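You operate a simulated robot arm through the tools that you are given. There is no shell and no other tool. Be economical: measure what you need, move in short steps, check, and stop when the job is done.

Carry out the task below with a simulated robot arm. There is one attempt and no reset: what you move stays moved.

TASK
On the top of the filing bench, make the white wiper felt and the yellow wheel chock change places.
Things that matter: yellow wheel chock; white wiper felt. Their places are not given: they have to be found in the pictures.

It is judged by the outcome, as a careful person would: the job done as asked, and still so three seconds after it is handed in. It fails if anything else is knocked over, pushed out of place, dropped, spilled or broken.

THE ROBOT
A 6-joint arm with a two-finger parallel gripper, fixed in place. Base frame: the origin is at the foot of the arm, x ahead of it, y to its left, z up; the work surface is at about z = 0.85. Lengths are in m, angles in rad, forces in N, time in s.
With the tool pointing down near the work surface it reaches from about 0.26 to 0.68 m from the base axis. Its first joint turns from -1.152 to 1.152 rad. Payload 2.9 kg.
Tool frame: the origin (TCP) lies between the finger pads and is the grasp point; the fingertips stand 0.03 m ahead of it; z points along the fingers, y is the line along which they close. The gripper opens to 0.11 m. The fingers are 0.02 m wide and 0.01 m thick; the gripper's body (0.048 by 0.112 m) begins 0.055 m behind the TCP.
Orientation is told as [roll, pitch, yaw] about the base's x, y, z axes, in that order, counted from this pose: with the fingers straight down and closing along the base's y, the tool's x points along the base's -x, its y along +y and its z along -z.

THE INTERFACE
- The arm moves only by the tool step_arm. Its argument "deltas" is a list that holds one entry, the list of rows, each a list of 7 numbers: the shift along the tool's x, y, z in cm, then the turn, a rotation vector about the tool's x, y, z in degrees, then the finger opening in cm, from 0 to 11. In form: [[[dx, dy, dz, wx, wy, wz, claw], ...]]. A call has 1 to 20 rows; each row shifts and turns the commanded pose from where the row before left it, along the tool's axes as they then stand. A row lasts 0.2 s, in which the tool goes at most 0.05 m and 0.15 rad; a call with a longer step from one row to the next is refused whole, and so is a gripper value outside its range. A pose out of reach is approached as far as the arm can. The call stops where the force on the tool passes 40 N (or 10 N more than at its start, if that is more) or the arm is blocked; 0.2 s more then pass. The fingers move at their own pace (about 0.108 m/s each) and stop on an object; they squeeze with about 29 N. The grip force told is the motor's: it shows also when the fingers shut on nothing. Time passes only in rows, and 0.2 s behind the last, so rows that do not move let the fingers close. It gives the time, the measured TCP pose, the force on the tool (base axes), the opening and the grip force at its end, in the units of the frame above (readings bear some noise).
- Cameras (640 x 400 px; columns grow to the right, rows downward): "scene" is fixed at [0.0902, 0.4467, 1.3883]; the picture's right is [-0.61, -0.79, 0.00], its down [-0.42, 0.32, -0.85] and it looks along [0.67, -0.52, -0.53] (base axes); focal length 355 px, centre (320, 200). "wrist" rides on the gripper at [-0.036, 0, -0.057] in the tool frame; the picture's right is [0.00, -1.00, 0.00], its down [0.97, 0.00, -0.24] and it looks along [0.24, 0.00, 0.97] (tool axes); focal length 218 px, centre (320, 200).
- grab_frame(camera): a new picture of that camera. No time passes.
- probe_pixels(camera, pixels): for up to 12 pixels [column, row] of the newest picture of that camera ("zoom" is the newest enlarged one), the place [x, y, z] in the base frame of the surface seen there, good to about 0.002 m. No time passes.
- inspect(camera, box): a new picture of the part [left, top, right, bottom] of that camera's present view, enlarged. No time passes.
- close_job(): hands the job in; it is judged then, once.

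Work in short steps. Measure before you move; look again where a grasp or a placing could have gone wrong, and mend it. You have 80 turns and 54 pictures in all, the two below and enlarged ones among them. Open the gripper and draw the arm clear of the work before you hand the job in, unless the task says otherwise; then end with one line.

The tools are called after ">>>" as name(argument=value, ...) on one line, values as JSON. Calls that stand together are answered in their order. step_arm: Moves the arm, as the interface text tells. Its arguments: {"type":"object","properties":{"deltas":{"type":"array","items":{"type":"array","items":{"type":"array","items":{"type":"number"}}}}},"required":["deltas"]} The other tools are called the same way: grab_frame (camera) takes a picture; probe_pixels (camera, pixels) gives the place of the surface under pixels of a picture; inspect (camera, box) takes an enlarged picture of a part of a camera's view; close_job () hands the job in.

At the start:

```text
t: 0.0
ee_pos: [0.366, 0.0791, 1.1281]
ee_rot: [0.0, -0.001, -0.001]
wrist_force: [-0.8, -0.3, 0.0]
finger_gap: 0.1102
gripper_force: 0.1
```

scene: 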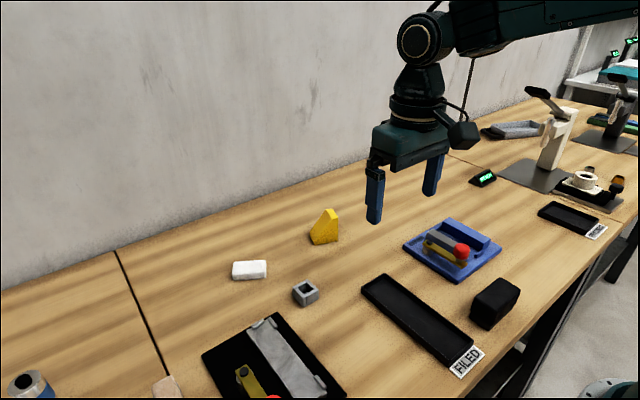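
wrist: 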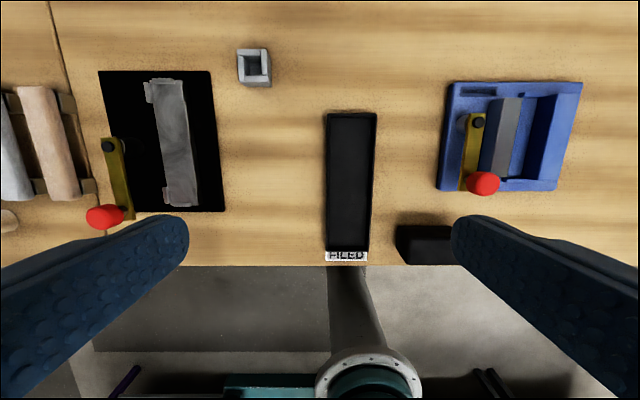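

The scene shows the white felt near (250,270) and the yellow chock near (325,228). I enlarge that area to measure them.

>>> inspect(camera="scene", box=[210, 190, 370, 310])

>>> probe_pixels(camera="scene", pixels=[[233, 263], [265, 261], [267, 276], [234, 279], [250, 267], [331, 211], [338, 241], [313, 243], [311, 233], [325, 228], [280, 240], [306, 292]])

```text
3.33 times, centred on (290, 250) of scene
```

zoom: 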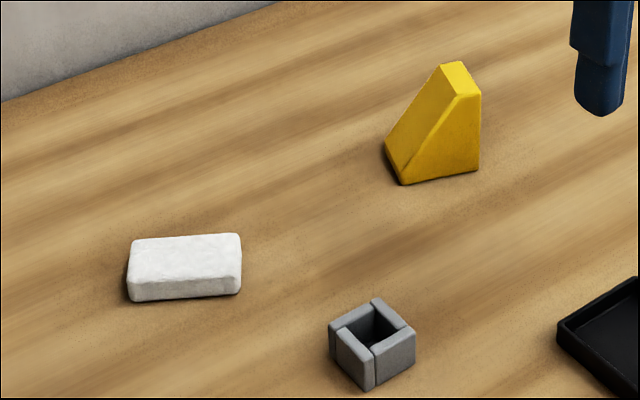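

```text
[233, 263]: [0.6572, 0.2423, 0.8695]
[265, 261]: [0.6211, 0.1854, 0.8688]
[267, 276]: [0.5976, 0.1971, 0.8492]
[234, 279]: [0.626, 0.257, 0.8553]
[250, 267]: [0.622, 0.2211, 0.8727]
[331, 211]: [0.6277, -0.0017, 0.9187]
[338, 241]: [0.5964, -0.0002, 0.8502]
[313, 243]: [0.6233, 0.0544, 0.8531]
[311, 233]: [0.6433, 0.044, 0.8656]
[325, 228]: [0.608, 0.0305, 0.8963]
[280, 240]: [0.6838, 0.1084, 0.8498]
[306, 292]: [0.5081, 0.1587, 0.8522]
```

The zoom shows the outlines clearly, so I probe the corners of both.

>>> probe_pixels(camera="zoom", pixels=[[136, 242], [236, 237], [238, 275], [135, 281], [186, 258], [136, 297], [238, 291]])

>>> probe_pixels(camera="zoom", pixels=[[444, 66], [463, 64], [478, 92], [458, 96], [477, 168], [403, 182], [388, 146], [425, 110], [440, 155], [398, 155]])

```text
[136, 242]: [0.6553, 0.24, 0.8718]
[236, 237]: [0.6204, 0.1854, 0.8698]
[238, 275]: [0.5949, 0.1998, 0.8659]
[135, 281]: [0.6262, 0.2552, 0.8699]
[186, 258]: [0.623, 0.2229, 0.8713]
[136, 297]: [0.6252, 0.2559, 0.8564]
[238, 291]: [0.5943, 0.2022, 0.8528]
```

```text
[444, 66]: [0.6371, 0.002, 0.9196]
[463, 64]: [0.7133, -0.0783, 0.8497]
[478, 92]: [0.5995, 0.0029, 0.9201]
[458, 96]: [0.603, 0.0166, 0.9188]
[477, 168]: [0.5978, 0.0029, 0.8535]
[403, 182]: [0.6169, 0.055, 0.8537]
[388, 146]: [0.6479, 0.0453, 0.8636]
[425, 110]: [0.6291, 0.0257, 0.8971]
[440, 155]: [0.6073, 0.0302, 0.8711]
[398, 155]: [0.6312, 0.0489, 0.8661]
```

Felt is centred at about (0.624, 0.221), with its short axis at about -31°. The chock is at about (0.624, 0.024), with its sides facing about -20°. I turn the tool by 59° and go to hover above the felt.

>>> step_arm(deltas=[[[0, 0, 0, 0, 0, -7.375, 11], [0, 0, 0, 0, 0, -7.375, 11], [0, 0, 0, 0, 0, -7.375, 11], [0, 0, 0, 0, 0, -7.375, 11], [0, 0, 0, 0, 0, -7.375, 11], [0, 0, 0, 0, 0, -7.375, 11], [0, 0, 0, 0, 0, -7.375, 11], [0, 0, 0, 0, 0, -7.375, 11], [-2.54, -1.48, 1.48, 0, 0, 0, 11], [-2.54, -1.48, 1.48, 0, 0, 0, 11], [-2.54, -1.48, 1.48, 0, 0, 0, 11], [-2.54, -1.48, 1.48, 0, 0, 0, 11], [-2.54, -1.48, 1.48, 0, 0, 0, 11], [-2.54, -1.48, 1.48, 0, 0, 0, 11], [-2.54, -1.48, 1.48, 0, 0, 0, 11], [-2.54, -1.48, 1.48, 0, 0, 0, 11], [-2.54, -1.48, 1.48, 0, 0, 0, 11], [-2.54, -1.48, 1.48, 0, 0, 0, 11]]])

>>> grab_frame(camera="wrist")

>>> grab_frame(camera="scene")

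```text
t: 3.8
ee_pos: [0.6227, 0.2208, 0.9813]
ee_rot: [0.0, 0.001, 1.029]
wrist_force: [0.0, 0.0, 1.0]
finger_gap: 0.1102
gripper_force: 0.0
```

```text
50 pictures are left
```

wrist: 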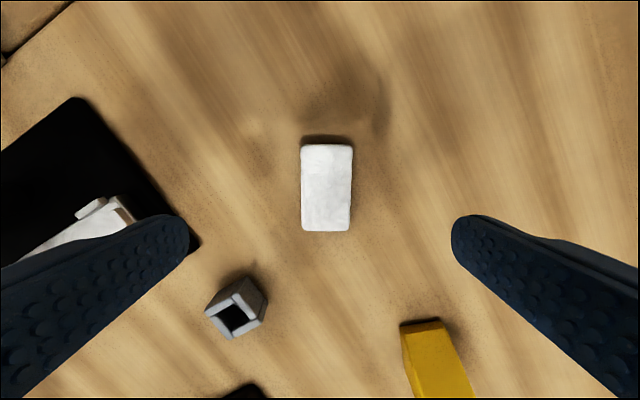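

```text
49 pictures are left
```

scene: 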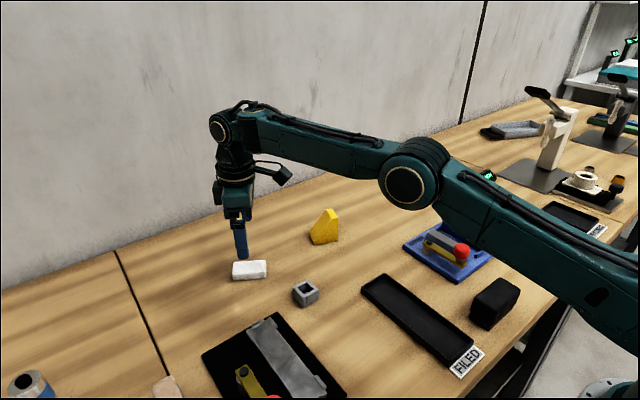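

The felt sits centred and square between the fingers. I probe its corners to check the offset.

>>> probe_pixels(camera="wrist", pixels=[[304, 147], [350, 147], [349, 228], [303, 228], [326, 188], [404, 324], [438, 322], [472, 395], [415, 395]])

```text
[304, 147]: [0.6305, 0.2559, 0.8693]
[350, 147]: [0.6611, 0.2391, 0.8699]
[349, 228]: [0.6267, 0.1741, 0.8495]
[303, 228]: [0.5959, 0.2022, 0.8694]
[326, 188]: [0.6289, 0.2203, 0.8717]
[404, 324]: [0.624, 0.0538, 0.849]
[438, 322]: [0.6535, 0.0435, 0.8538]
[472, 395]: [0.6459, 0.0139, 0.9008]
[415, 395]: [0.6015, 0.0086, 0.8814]
```

Felt centre is about (0.627, 0.2205). I shift 4 mm, descend to z≈0.884, close and lift.

>>> step_arm(deltas=[[[-0.2, -0.35, 0, 0, 0, 0, 7], [0, 0, 2.5, 0, 0, 0, 7], [0, 0, 2.5, 0, 0, 0, 7], [0, 0, 2.5, 0, 0, 0, 7], [0, 0, 1.5, 0, 0, 0, 7], [0, 0, 0.7, 0, 0, 0, 7], [0, 0, 0, 0, 0, 0, 7]]])

```text
t: 5.4
ee_pos: [0.6262, 0.2218, 0.8836]
ee_rot: [0.0, -0.001, 1.03]
wrist_force: [0.5, -0.2, -0.5]
finger_gap: 0.0699
gripper_force: 0.0
```

In position at z=0.8836 with no contact. I close and lift 6 cm.

>>> step_arm(deltas=[[[0, 0, 0, 0, 0, 0, 0], [0, 0, 0, 0, 0, 0, 0], [0, 0, 0, 0, 0, 0, 0], [0, 0, -1, 0, 0, 0, 0], [0, 0, -2, 0, 0, 0, 0], [0, 0, -3, 0, 0, 0, 0]]])

>>> grab_frame(camera="wrist")

```text
t: 6.8
ee_pos: [0.6268, 0.2226, 0.9445]
ee_rot: [0.0, 0.0, 1.03]
wrist_force: [-0.4, -1.3, 0.0]
finger_gap: 0.0
gripper_force: 28.9
```

```text
48 pictures are left
```

wrist: 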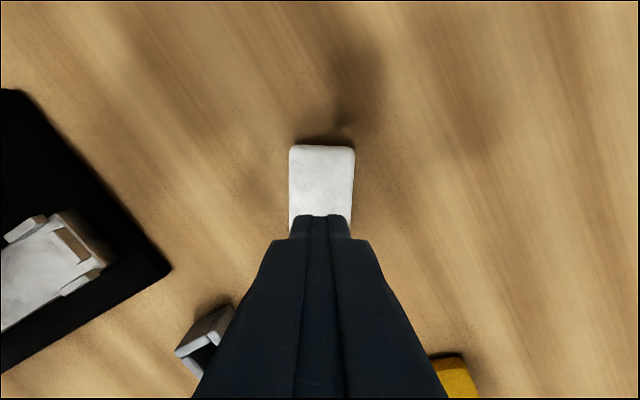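

The gap reads 0, so the fingers shut without holding the felt. I look closer before trying again.

>>> inspect(camera="scene", box=[190, 190, 310, 300])

>>> probe_pixels(camera="wrist", pixels=[[293, 149], [351, 149], [322, 180], [293, 215], [349, 210]])

```text
3.64 times, centred on (250, 245) of scene
```

zoom: 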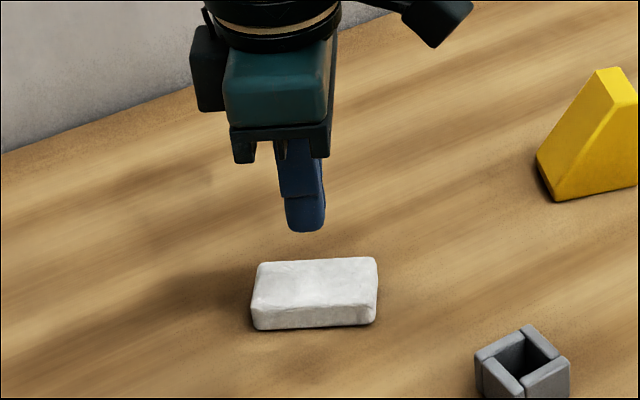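

```text
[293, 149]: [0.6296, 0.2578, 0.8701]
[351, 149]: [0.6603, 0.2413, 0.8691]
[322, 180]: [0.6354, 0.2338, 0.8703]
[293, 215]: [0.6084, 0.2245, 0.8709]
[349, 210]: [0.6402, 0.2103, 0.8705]
```

The felt hasn't moved, so the grip probably slipped off. I go back down a little lower, close, and read the gap before lifting.

>>> step_arm(deltas=[[[0, 0, 0, 0, 0, 0, 6], [0, 0, 0, 0, 0, 0, 6], [0, 0, 0, 0, 0, 0, 6], [0, 0, 2.5, 0, 0, 0, 6], [0, 0, 2.5, 0, 0, 0, 6], [0, 0, 1.2, 0, 0, 0, 6], [0, 0, 0, 0, 0, 0, 6]]])

>>> step_arm(deltas=[[[0, 0, 0, 0, 0, 0, 0], [0, 0, 0, 0, 0, 0, 0], [0, 0, 0, 0, 0, 0, 0]]])

>>> grab_frame(camera="wrist")

>>> inspect(camera="scene", box=[190, 200, 310, 310])

```text
t: 8.4
ee_pos: [0.6278, 0.2212, 0.8809]
ee_rot: [0.0, 0.0, 1.031]
wrist_force: [0.3, -0.1, 0.8]
finger_gap: 0.0602
gripper_force: 0.0
```

```text
t: 9.2
ee_pos: [0.6268, 0.2209, 0.8817]
ee_rot: [-0.001, 0.0, 1.03]
wrist_force: [-0.2, 0.0, 0.8]
finger_gap: 0.0394
gripper_force: 29.2
```

```text
46 pictures are left
```

wrist: 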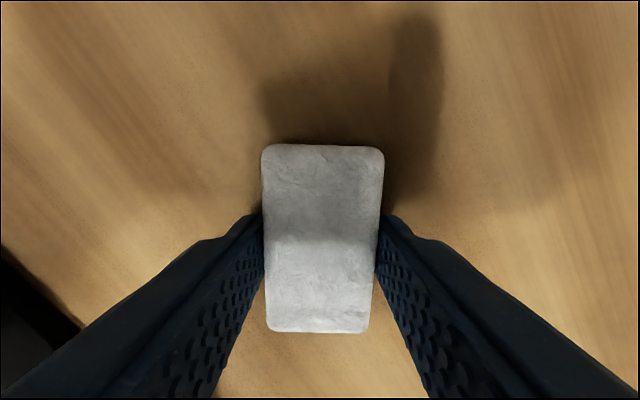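

```text
3.64 times, centred on (250, 255) of scene
```

zoom: 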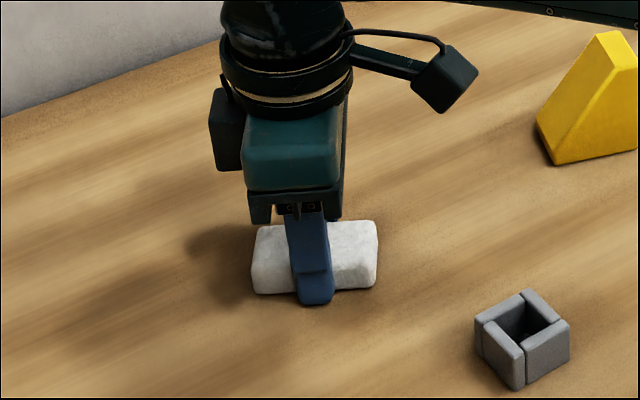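

It's now gripped at 39 mm. I lift slowly to see whether it holds.

>>> step_arm(deltas=[[[0, 0, -0.2, 0, 0, 0, 0], [0, 0, -0.2, 0, 0, 0, 0], [0, 0, -0.3, 0, 0, 0, 0], [0, 0, -0.3, 0, 0, 0, 0]]])

>>> inspect(camera="scene", box=[190, 200, 310, 310])

```text
t: 10.2
ee_pos: [0.626, 0.2212, 0.8918]
ee_rot: [0.0, 0.0, 1.03]
wrist_force: [0.3, 0.1, -0.8]
finger_gap: 0.0392
gripper_force: 29.0
```

```text
3.64 times, centred on (250, 255) of scene
```

zoom: 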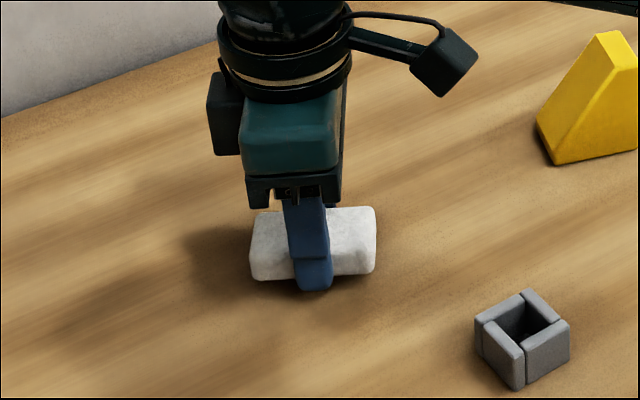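

The felt is held and clear of the bench. I lift gently by 2 cm more and carry it to a free spot at about (0.62, 0.13).

>>> step_arm(deltas=[[[0, 0, -0.5, 0, 0, 0, 0], [0, 0, -0.5, 0, 0, 0, 0], [0, 0, -0.5, 0, 0, 0, 0], [0, 0, -0.5, 0, 0, 0, 0], [1.01, -0.51, 0, 0, 0, 0, 0], [1.01, -0.51, 0, 0, 0, 0, 0], [1.01, -0.51, 0, 0, 0, 0, 0], [1.01, -0.51, 0, 0, 0, 0, 0], [1.01, -0.51, 0, 0, 0, 0, 0], [1.01, -0.51, 0, 0, 0, 0, 0], [1.01, -0.51, 0, 0, 0, 0, 0], [1.01, -0.51, 0, 0, 0, 0, 0], [0, 0, 0, 0, 0, 0, 0]]])

>>> inspect(camera="scene", box=[210, 180, 370, 310])

```text
t: 13.0
ee_pos: [0.6194, 0.131, 0.9123]
ee_rot: [0.002, 0.002, 1.031]
wrist_force: [-0.4, 0.0, -0.4]
finger_gap: 0.0386
gripper_force: 28.8
```

```text
3.08 times, centred on (290, 245) of scene
```

zoom: 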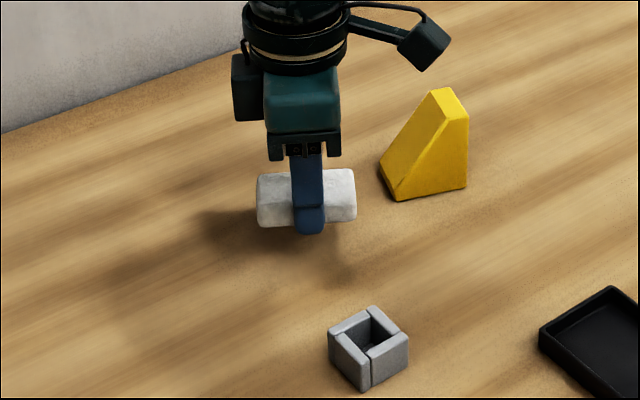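

Held over the free spot, and the gap is creeping down slightly. I set it down now.

>>> step_arm(deltas=[[[0, 0, 1.5, 0, 0, 0, 0], [0, 0, 0.9, 0, 0, 0, 0], [0, 0, 0.4, 0, 0, 0, 0], [0, 0, 0.2, 0, 0, 0, 0], [0, 0, 0, 0, 0, 0, 0]]])

```text
t: 14.2
ee_pos: [0.6205, 0.1306, 0.8829]
ee_rot: [0.0, 0.002, 1.029]
wrist_force: [-0.1, 0.7, 0.3]
finger_gap: 0.0392
gripper_force: 29.3
```

I release, rise, and go over the chock, turning to about 70°.

>>> step_arm(deltas=[[[0, 0, 0, 0, 0, 0, 7], [0, 0, 0, 0, 0, 0, 7], [0, 0, -2, 0, 0, 0, 7], [0, 0, -4, 0, 0, 0, 7], [0, 0, -4.4, 0, 0, 0, 8], [1.78, -1.18, 0, 0, 0, 0, 8], [1.78, -1.18, 0, 0, 0, 0, 8], [1.78, -1.18, 0, 0, 0, 0, 8], [1.78, -1.18, 0, 0, 0, 0, 8], [1.78, -1.18, 0, 0, 0, 0, 8], [0, 0, 0, 0, 0, -5.5, 8], [0, 0, 0, 0, 0, -5.5, 8], [0, 0, 0, 0, 0, 0, 8]]])

>>> grab_frame(camera="wrist")

>>> inspect(camera="scene", box=[210, 180, 370, 310])

```text
t: 17.0
ee_pos: [0.6242, 0.0245, 0.9861]
ee_rot: [0.001, 0.0, 1.225]
wrist_force: [0.0, -0.9, -0.6]
finger_gap: 0.0798
gripper_force: 0.0
```

```text
42 pictures are left
```

wrist: 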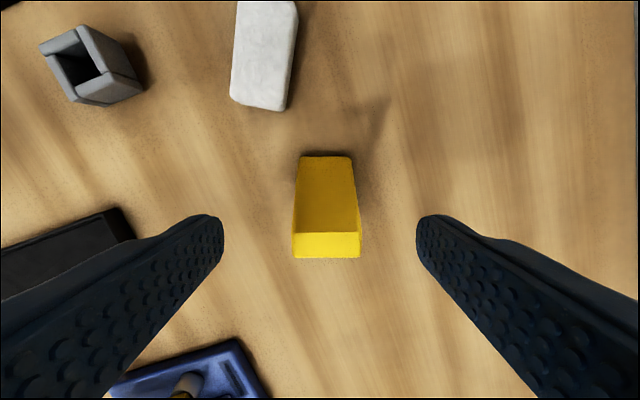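

```text
3.08 times, centred on (290, 245) of scene
```

zoom: 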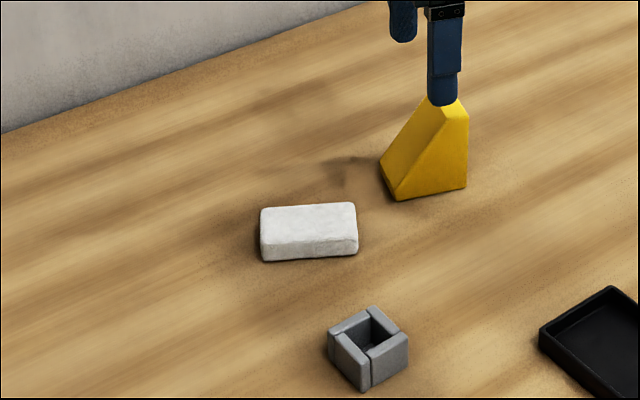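

The chock is square between the fingers and about 6 px to the right. I probe its top and toe corners.

>>> probe_pixels(camera="wrist", pixels=[[303, 159], [349, 159], [296, 235], [356, 235], [296, 254], [357, 254]])

>>> probe_pixels(camera="zoom", pixels=[[263, 210], [353, 206], [356, 235], [264, 241], [310, 222]])

```text
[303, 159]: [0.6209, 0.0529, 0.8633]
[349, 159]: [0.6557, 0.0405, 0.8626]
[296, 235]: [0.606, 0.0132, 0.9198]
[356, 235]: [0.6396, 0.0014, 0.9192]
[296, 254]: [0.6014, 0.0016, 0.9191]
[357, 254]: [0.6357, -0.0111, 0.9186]
```

```text
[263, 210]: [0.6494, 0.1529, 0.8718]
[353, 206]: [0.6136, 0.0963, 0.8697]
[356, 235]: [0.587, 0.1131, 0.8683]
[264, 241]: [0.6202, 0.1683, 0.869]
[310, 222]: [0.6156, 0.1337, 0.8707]
```

Chock's footprint centre is about (0.628, 0.021). I shift, descend to z≈0.886 and close.

>>> step_arm(deltas=[[[0.5, -0.4, 0, 0, 0, 0, 8], [0, 0, 2.5, 0, 0, 0, 8], [0, 0, 2.5, 0, 0, 0, 8], [0, 0, 2.5, 0, 0, 0, 8], [0, 0, 1.7, 0, 0, 0, 8], [0, 0, 0.8, 0, 0, 0, 8], [0, 0, 0, 0, 0, 0, 8], [0, 0, 0, 0, 0, 0, 0], [0, 0, 0, 0, 0, 0, 0], [0, 0, 0, 0, 0, 0, 0]]])

>>> grab_frame(camera="wrist")

```text
t: 19.2
ee_pos: [0.6275, 0.0179, 0.8853]
ee_rot: [-0.001, -0.001, 1.223]
wrist_force: [0.0, -0.6, -0.4]
finger_gap: 0.0438
gripper_force: 29.5
```

```text
40 pictures are left
```

wrist: 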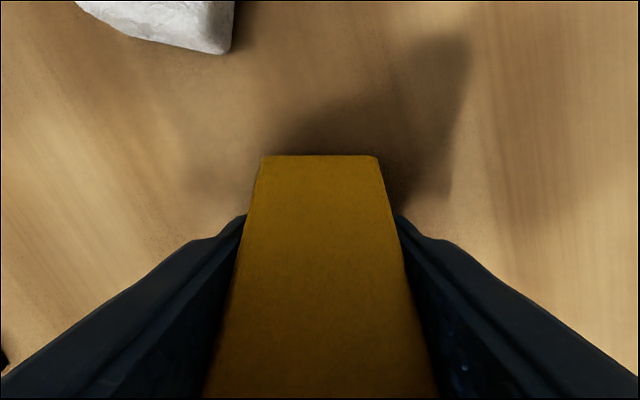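

The chock is gripped at 44 mm. I lift gently and check that it holds.

>>> step_arm(deltas=[[[0, 0, -0.3, 0, 0, 0, 0], [0, 0, -0.5, 0, 0, 0, 0], [0, 0, -0.8, 0, 0, 0, 0], [0, 0, -1, 0, 0, 0, 0], [0, 0, -1.2, 0, 0, 0, 0], [0, 0, -1.2, 0, 0, 0, 0], [0, 0, -1, 0, 0, 0, 0]]])

>>> inspect(camera="scene", box=[210, 160, 370, 290])

```text
t: 20.8
ee_pos: [0.6282, 0.0178, 0.9452]
ee_rot: [0.0, 0.001, 1.223]
wrist_force: [0.3, 0.8, -0.7]
finger_gap: 0.0438
gripper_force: 28.9
```

```text
3.08 times, centred on (290, 225) of scene
```

zoom: 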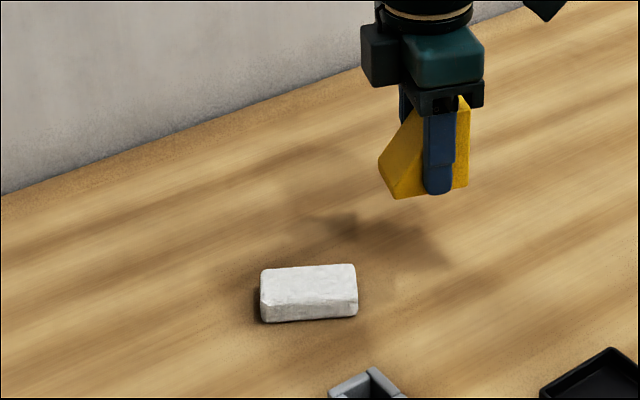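

Held level. I carry it over to the felt's old place, passing about 4 cm above the felt.

>>> step_arm(deltas=[[[-0.9, 0.34, -0.5, 0, 0, 0, 0], [-1.5, 0.55, -0.5, 0, 0, 0, 0], [-1.87, 0.685, 0, 0, 0, 0, 0], [-1.87, 0.685, 0, 0, 0, 0, 0], [-1.87, 0.685, 0, 0, 0, 0, 0], [-1.87, 0.685, 0, 0, 0, 0, 0], [-1.87, 0.685, 0, 0, 0, 0, 0], [-1.87, 0.685, 0, 0, 0, 0, 0], [-1.87, 0.685, 0, 0, 0, 0, 0], [-1.75, 0.64, 0, 0, 0, 0, 0], [-1.5, 0.525, 0, 0, 0, 0, 0], [0, 0, 0, 0, 0, 0, 0]]])

>>> inspect(camera="scene", box=[190, 160, 350, 290])

```text
t: 23.4
ee_pos: [0.6269, 0.2171, 0.9573]
ee_rot: [-0.001, 0.0, 1.221]
wrist_force: [0.1, -1.1, -1.2]
finger_gap: 0.0439
gripper_force: 28.5
```

```text
3.08 times, centred on (270, 225) of scene
```

zoom: 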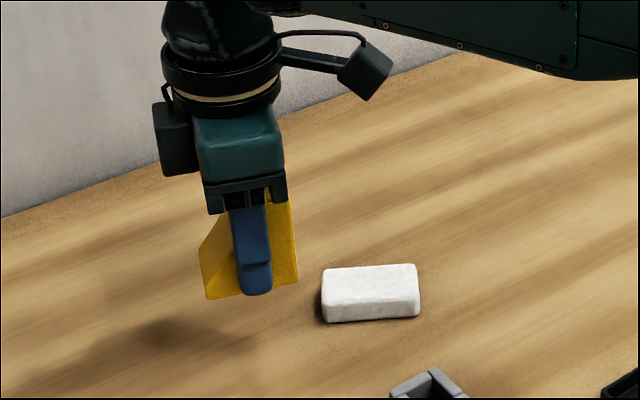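

In place above the target. I lower it the full 7.0 cm that I lifted.

>>> step_arm(deltas=[[[0, 0, 2, 0, 0, 0, 0], [0, 0, 2, 0, 0, 0, 0], [0, 0, 1.5, 0, 0, 0, 0], [0, 0, 0.8, 0, 0, 0, 0], [0, 0, 0.4, 0, 0, 0, 0], [0, 0, 0.3, 0, 0, 0, 0], [0, 0, 0, 0, 0, 0, 0]]])

>>> inspect(camera="scene", box=[190, 190, 350, 320])

```text
t: 25.0
ee_pos: [0.6261, 0.2183, 0.8862]
ee_rot: [-0.001, 0.0, 1.221]
wrist_force: [-0.7, -1.4, -0.9]
finger_gap: 0.0433
gripper_force: 29.1
```

```text
3.08 times, centred on (270, 255) of scene
```

zoom: 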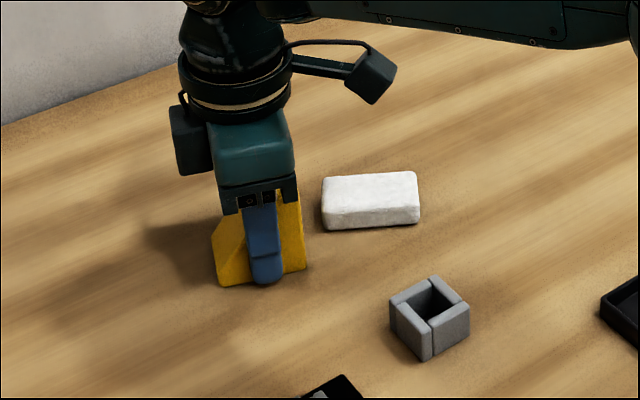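

It's resting on the bench. I open, rise and go over the felt, turning back 11°.

>>> step_arm(deltas=[[[0, 0, 0, 0, 0, 0, 7.5], [0, 0, 0, 0, 0, 0, 7.5], [0, 0, -2, 0, 0, 0, 7.5], [0, 0, -4, 0, 0, 0, 7.5], [0, 0, -4, 0, 0, 0, 7.5], [1.68, -0.47, 0, 0, 0, 0, 7.5], [1.68, -0.47, 0, 0, 0, 0, 7.5], [1.68, -0.47, 0, 0, 0, 0, 7.5], [1.68, -0.47, 0, 0, 0, 0, 7.5], [1.68, -0.47, 0, 0, 0, 0, 7.5], [0, 0, 0, 0, 0, 5.5, 7.5], [0, 0, 0, 0, 0, 5.5, 7.5], [0, 0, 0, 0, 0, 0, 7.5]]])

>>> grab_frame(camera="wrist")

>>> inspect(camera="scene", box=[190, 190, 350, 320])

```text
t: 27.8
ee_pos: [0.619, 0.1301, 0.9855]
ee_rot: [0.0, 0.001, 1.029]
wrist_force: [0.6, 0.6, 0.5]
finger_gap: 0.0749
gripper_force: 0.0
```

```text
36 pictures are left
```

wrist: 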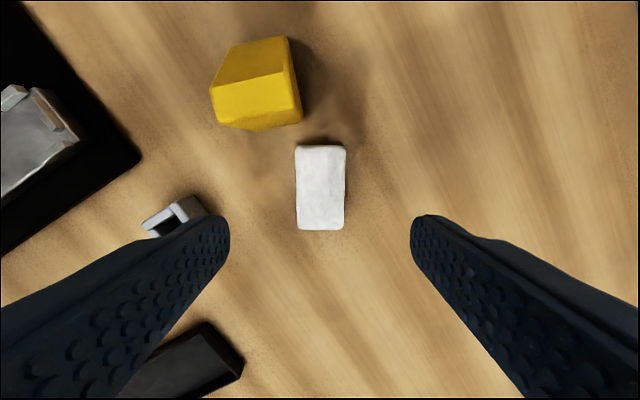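

```text
3.08 times, centred on (270, 255) of scene
```

zoom: 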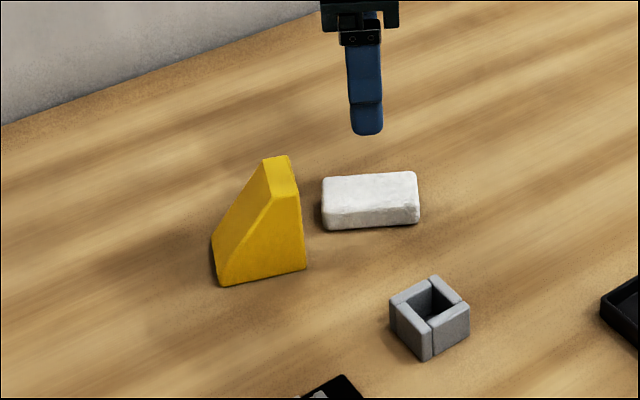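

The chock stands upright, and the felt is centred under the gripper (column 320). I descend to z≈0.881 and close.

>>> step_arm(deltas=[[[0, 0, 2.5, 0, 0, 0, 7], [0, 0, 2.5, 0, 0, 0, 7], [0, 0, 2.5, 0, 0, 0, 6.5], [0, 0, 1.8, 0, 0, 0, 6], [0, 0, 0.8, 0, 0, 0, 6], [0, 0, 0.35, 0, 0, 0, 6], [0, 0, 0, 0, 0, 0, 6]]])

>>> step_arm(deltas=[[[0, 0, 0, 0, 0, 0, 0], [0, 0, 0, 0, 0, 0, 0], [0, 0, 0, 0, 0, 0, 0], [0, 0, -0.2, 0, 0, 0, 0], [0, 0, -0.2, 0, 0, 0, 0], [0, 0, -0.3, 0, 0, 0, 0], [0, 0, -0.3, 0, 0, 0, 0]]])

>>> grab_frame(camera="wrist")

```text
t: 29.4
ee_pos: [0.6194, 0.1296, 0.8815]
ee_rot: [0.002, 0.001, 1.029]
wrist_force: [-0.4, 0.1, 0.8]
finger_gap: 0.0601
gripper_force: 0.1
```

```text
t: 31.0
ee_pos: [0.6209, 0.1307, 0.8913]
ee_rot: [0.002, 0.001, 1.03]
wrist_force: [0.9, -0.2, 0.0]
finger_gap: 0.0388
gripper_force: 28.7
```

```text
34 pictures are left
```

wrist: 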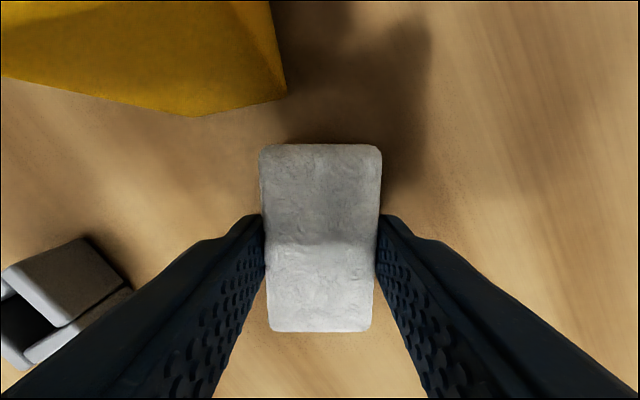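

The felt is held. I lift 1.5 cm more and carry it to the chock's old place at (0.628, 0.021).

>>> step_arm(deltas=[[[0, 0, -0.5, 0, 0, 0, 0], [0, 0, -0.5, 0, 0, 0, 0], [0, 0, -0.5, 0, 0, 0, 0], [0.9, -0.63, 0, 0, 0, 0, 0], [0.9, -0.63, 0, 0, 0, 0, 0], [0.9, -0.63, 0, 0, 0, 0, 0], [0.9, -0.63, 0, 0, 0, 0, 0], [0.9, -0.63, 0, 0, 0, 0, 0], [0.9, -0.63, 0, 0, 0, 0, 0], [0.9, -0.63, 0, 0, 0, 0, 0], [0.9, -0.63, 0, 0, 0, 0, 0], [0.9, -0.63, 0, 0, 0, 0, 0], [0.9, -0.63, 0, 0, 0, 0, 0], [0, 0, 0, 0, 0, 0, 0], [0, 0, 1.2, 0, 0, 0, 0], [0, 0, 0.7, 0, 0, 0, 0], [0, 0, 0.4, 0, 0, 0, 0], [0, 0, 0.15, 0, 0, 0, 0], [0, 0, 0, 0, 0, 0, 0]]])

>>> inspect(camera="scene", box=[220, 170, 380, 300])

```text
t: 35.0
ee_pos: [0.6281, 0.0204, 0.8823]
ee_rot: [0.0, 0.001, 1.031]
wrist_force: [0.3, 0.1, -1.0]
finger_gap: 0.0388
gripper_force: 28.9
```

```text
3.08 times, centred on (300, 235) of scene
```

zoom: 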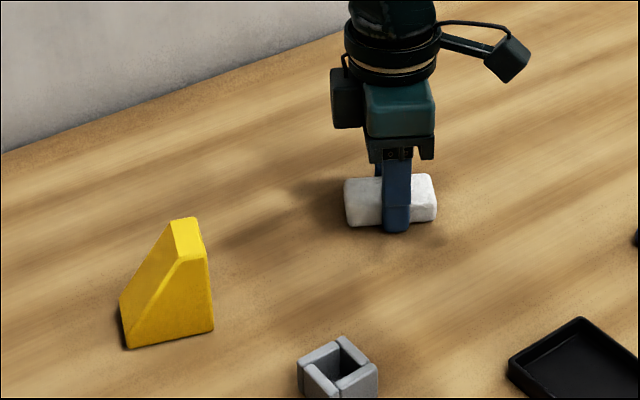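

The felt is down at the target. I release, rise straight up and draw back toward the base.

>>> step_arm(deltas=[[[0, 0, 0, 0, 0, 0, 7], [0, 0, 0, 0, 0, 0, 7], [0, 0, -2, 0, 0, 0, 7], [0, 0, -4, 0, 0, 0, 7], [0, 0, -4, 0, 0, 0, 8], [0, 0, -4, 0, 0, 0, 8], [0, 0, -4, 0, 0, 0, 8], [1.7, 2.8, 0, 0, 0, 0, 8], [1.7, 2.8, 0, 0, 0, 0, 8], [1.7, 2.8, 0, 0, 0, 0, 8], [1.7, 2.8, 0, 0, 0, 0, 8], [1.7, 2.8, 0, 0, 0, 0, 8], [1.7, 2.8, 0, 0, 0, 0, 8], [0, 0, 0, 0, 0, 0, 8]]])

>>> grab_frame(camera="scene")

>>> inspect(camera="scene", box=[210, 190, 370, 310])

```text
t: 38.0
ee_pos: [0.431, 0.02, 1.0609]
ee_rot: [-0.001, -0.002, 1.032]
wrist_force: [-0.3, 0.4, -0.1]
finger_gap: 0.0801
gripper_force: 0.0
```

```text
32 pictures are left
```

scene: 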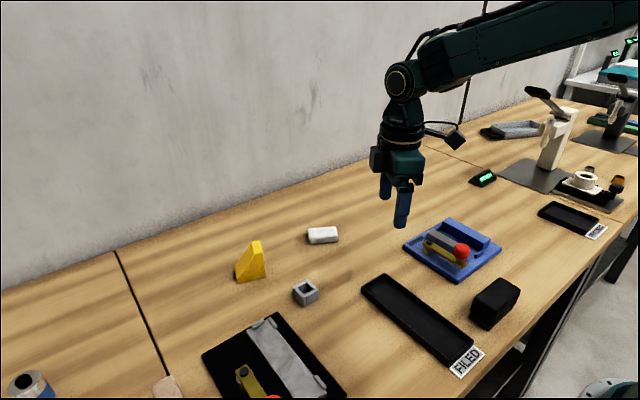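

```text
3.33 times, centred on (290, 250) of scene
```

zoom: 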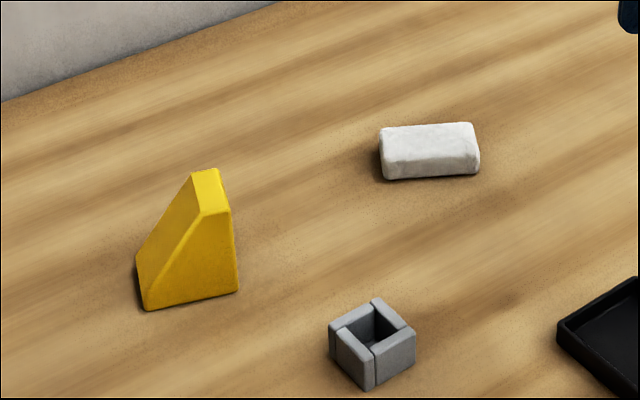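

Both items sit in each other's former places and nothing else has moved. The gripper is open and clear, so I hand in.

>>> close_job()

```text
The job is handed in.
```

The white wiper felt and the yellow wheel chock have changed places on the filing bench, and the last picture shows nothing else moved. The first grip on the felt slipped off without shifting it, and the second one held.
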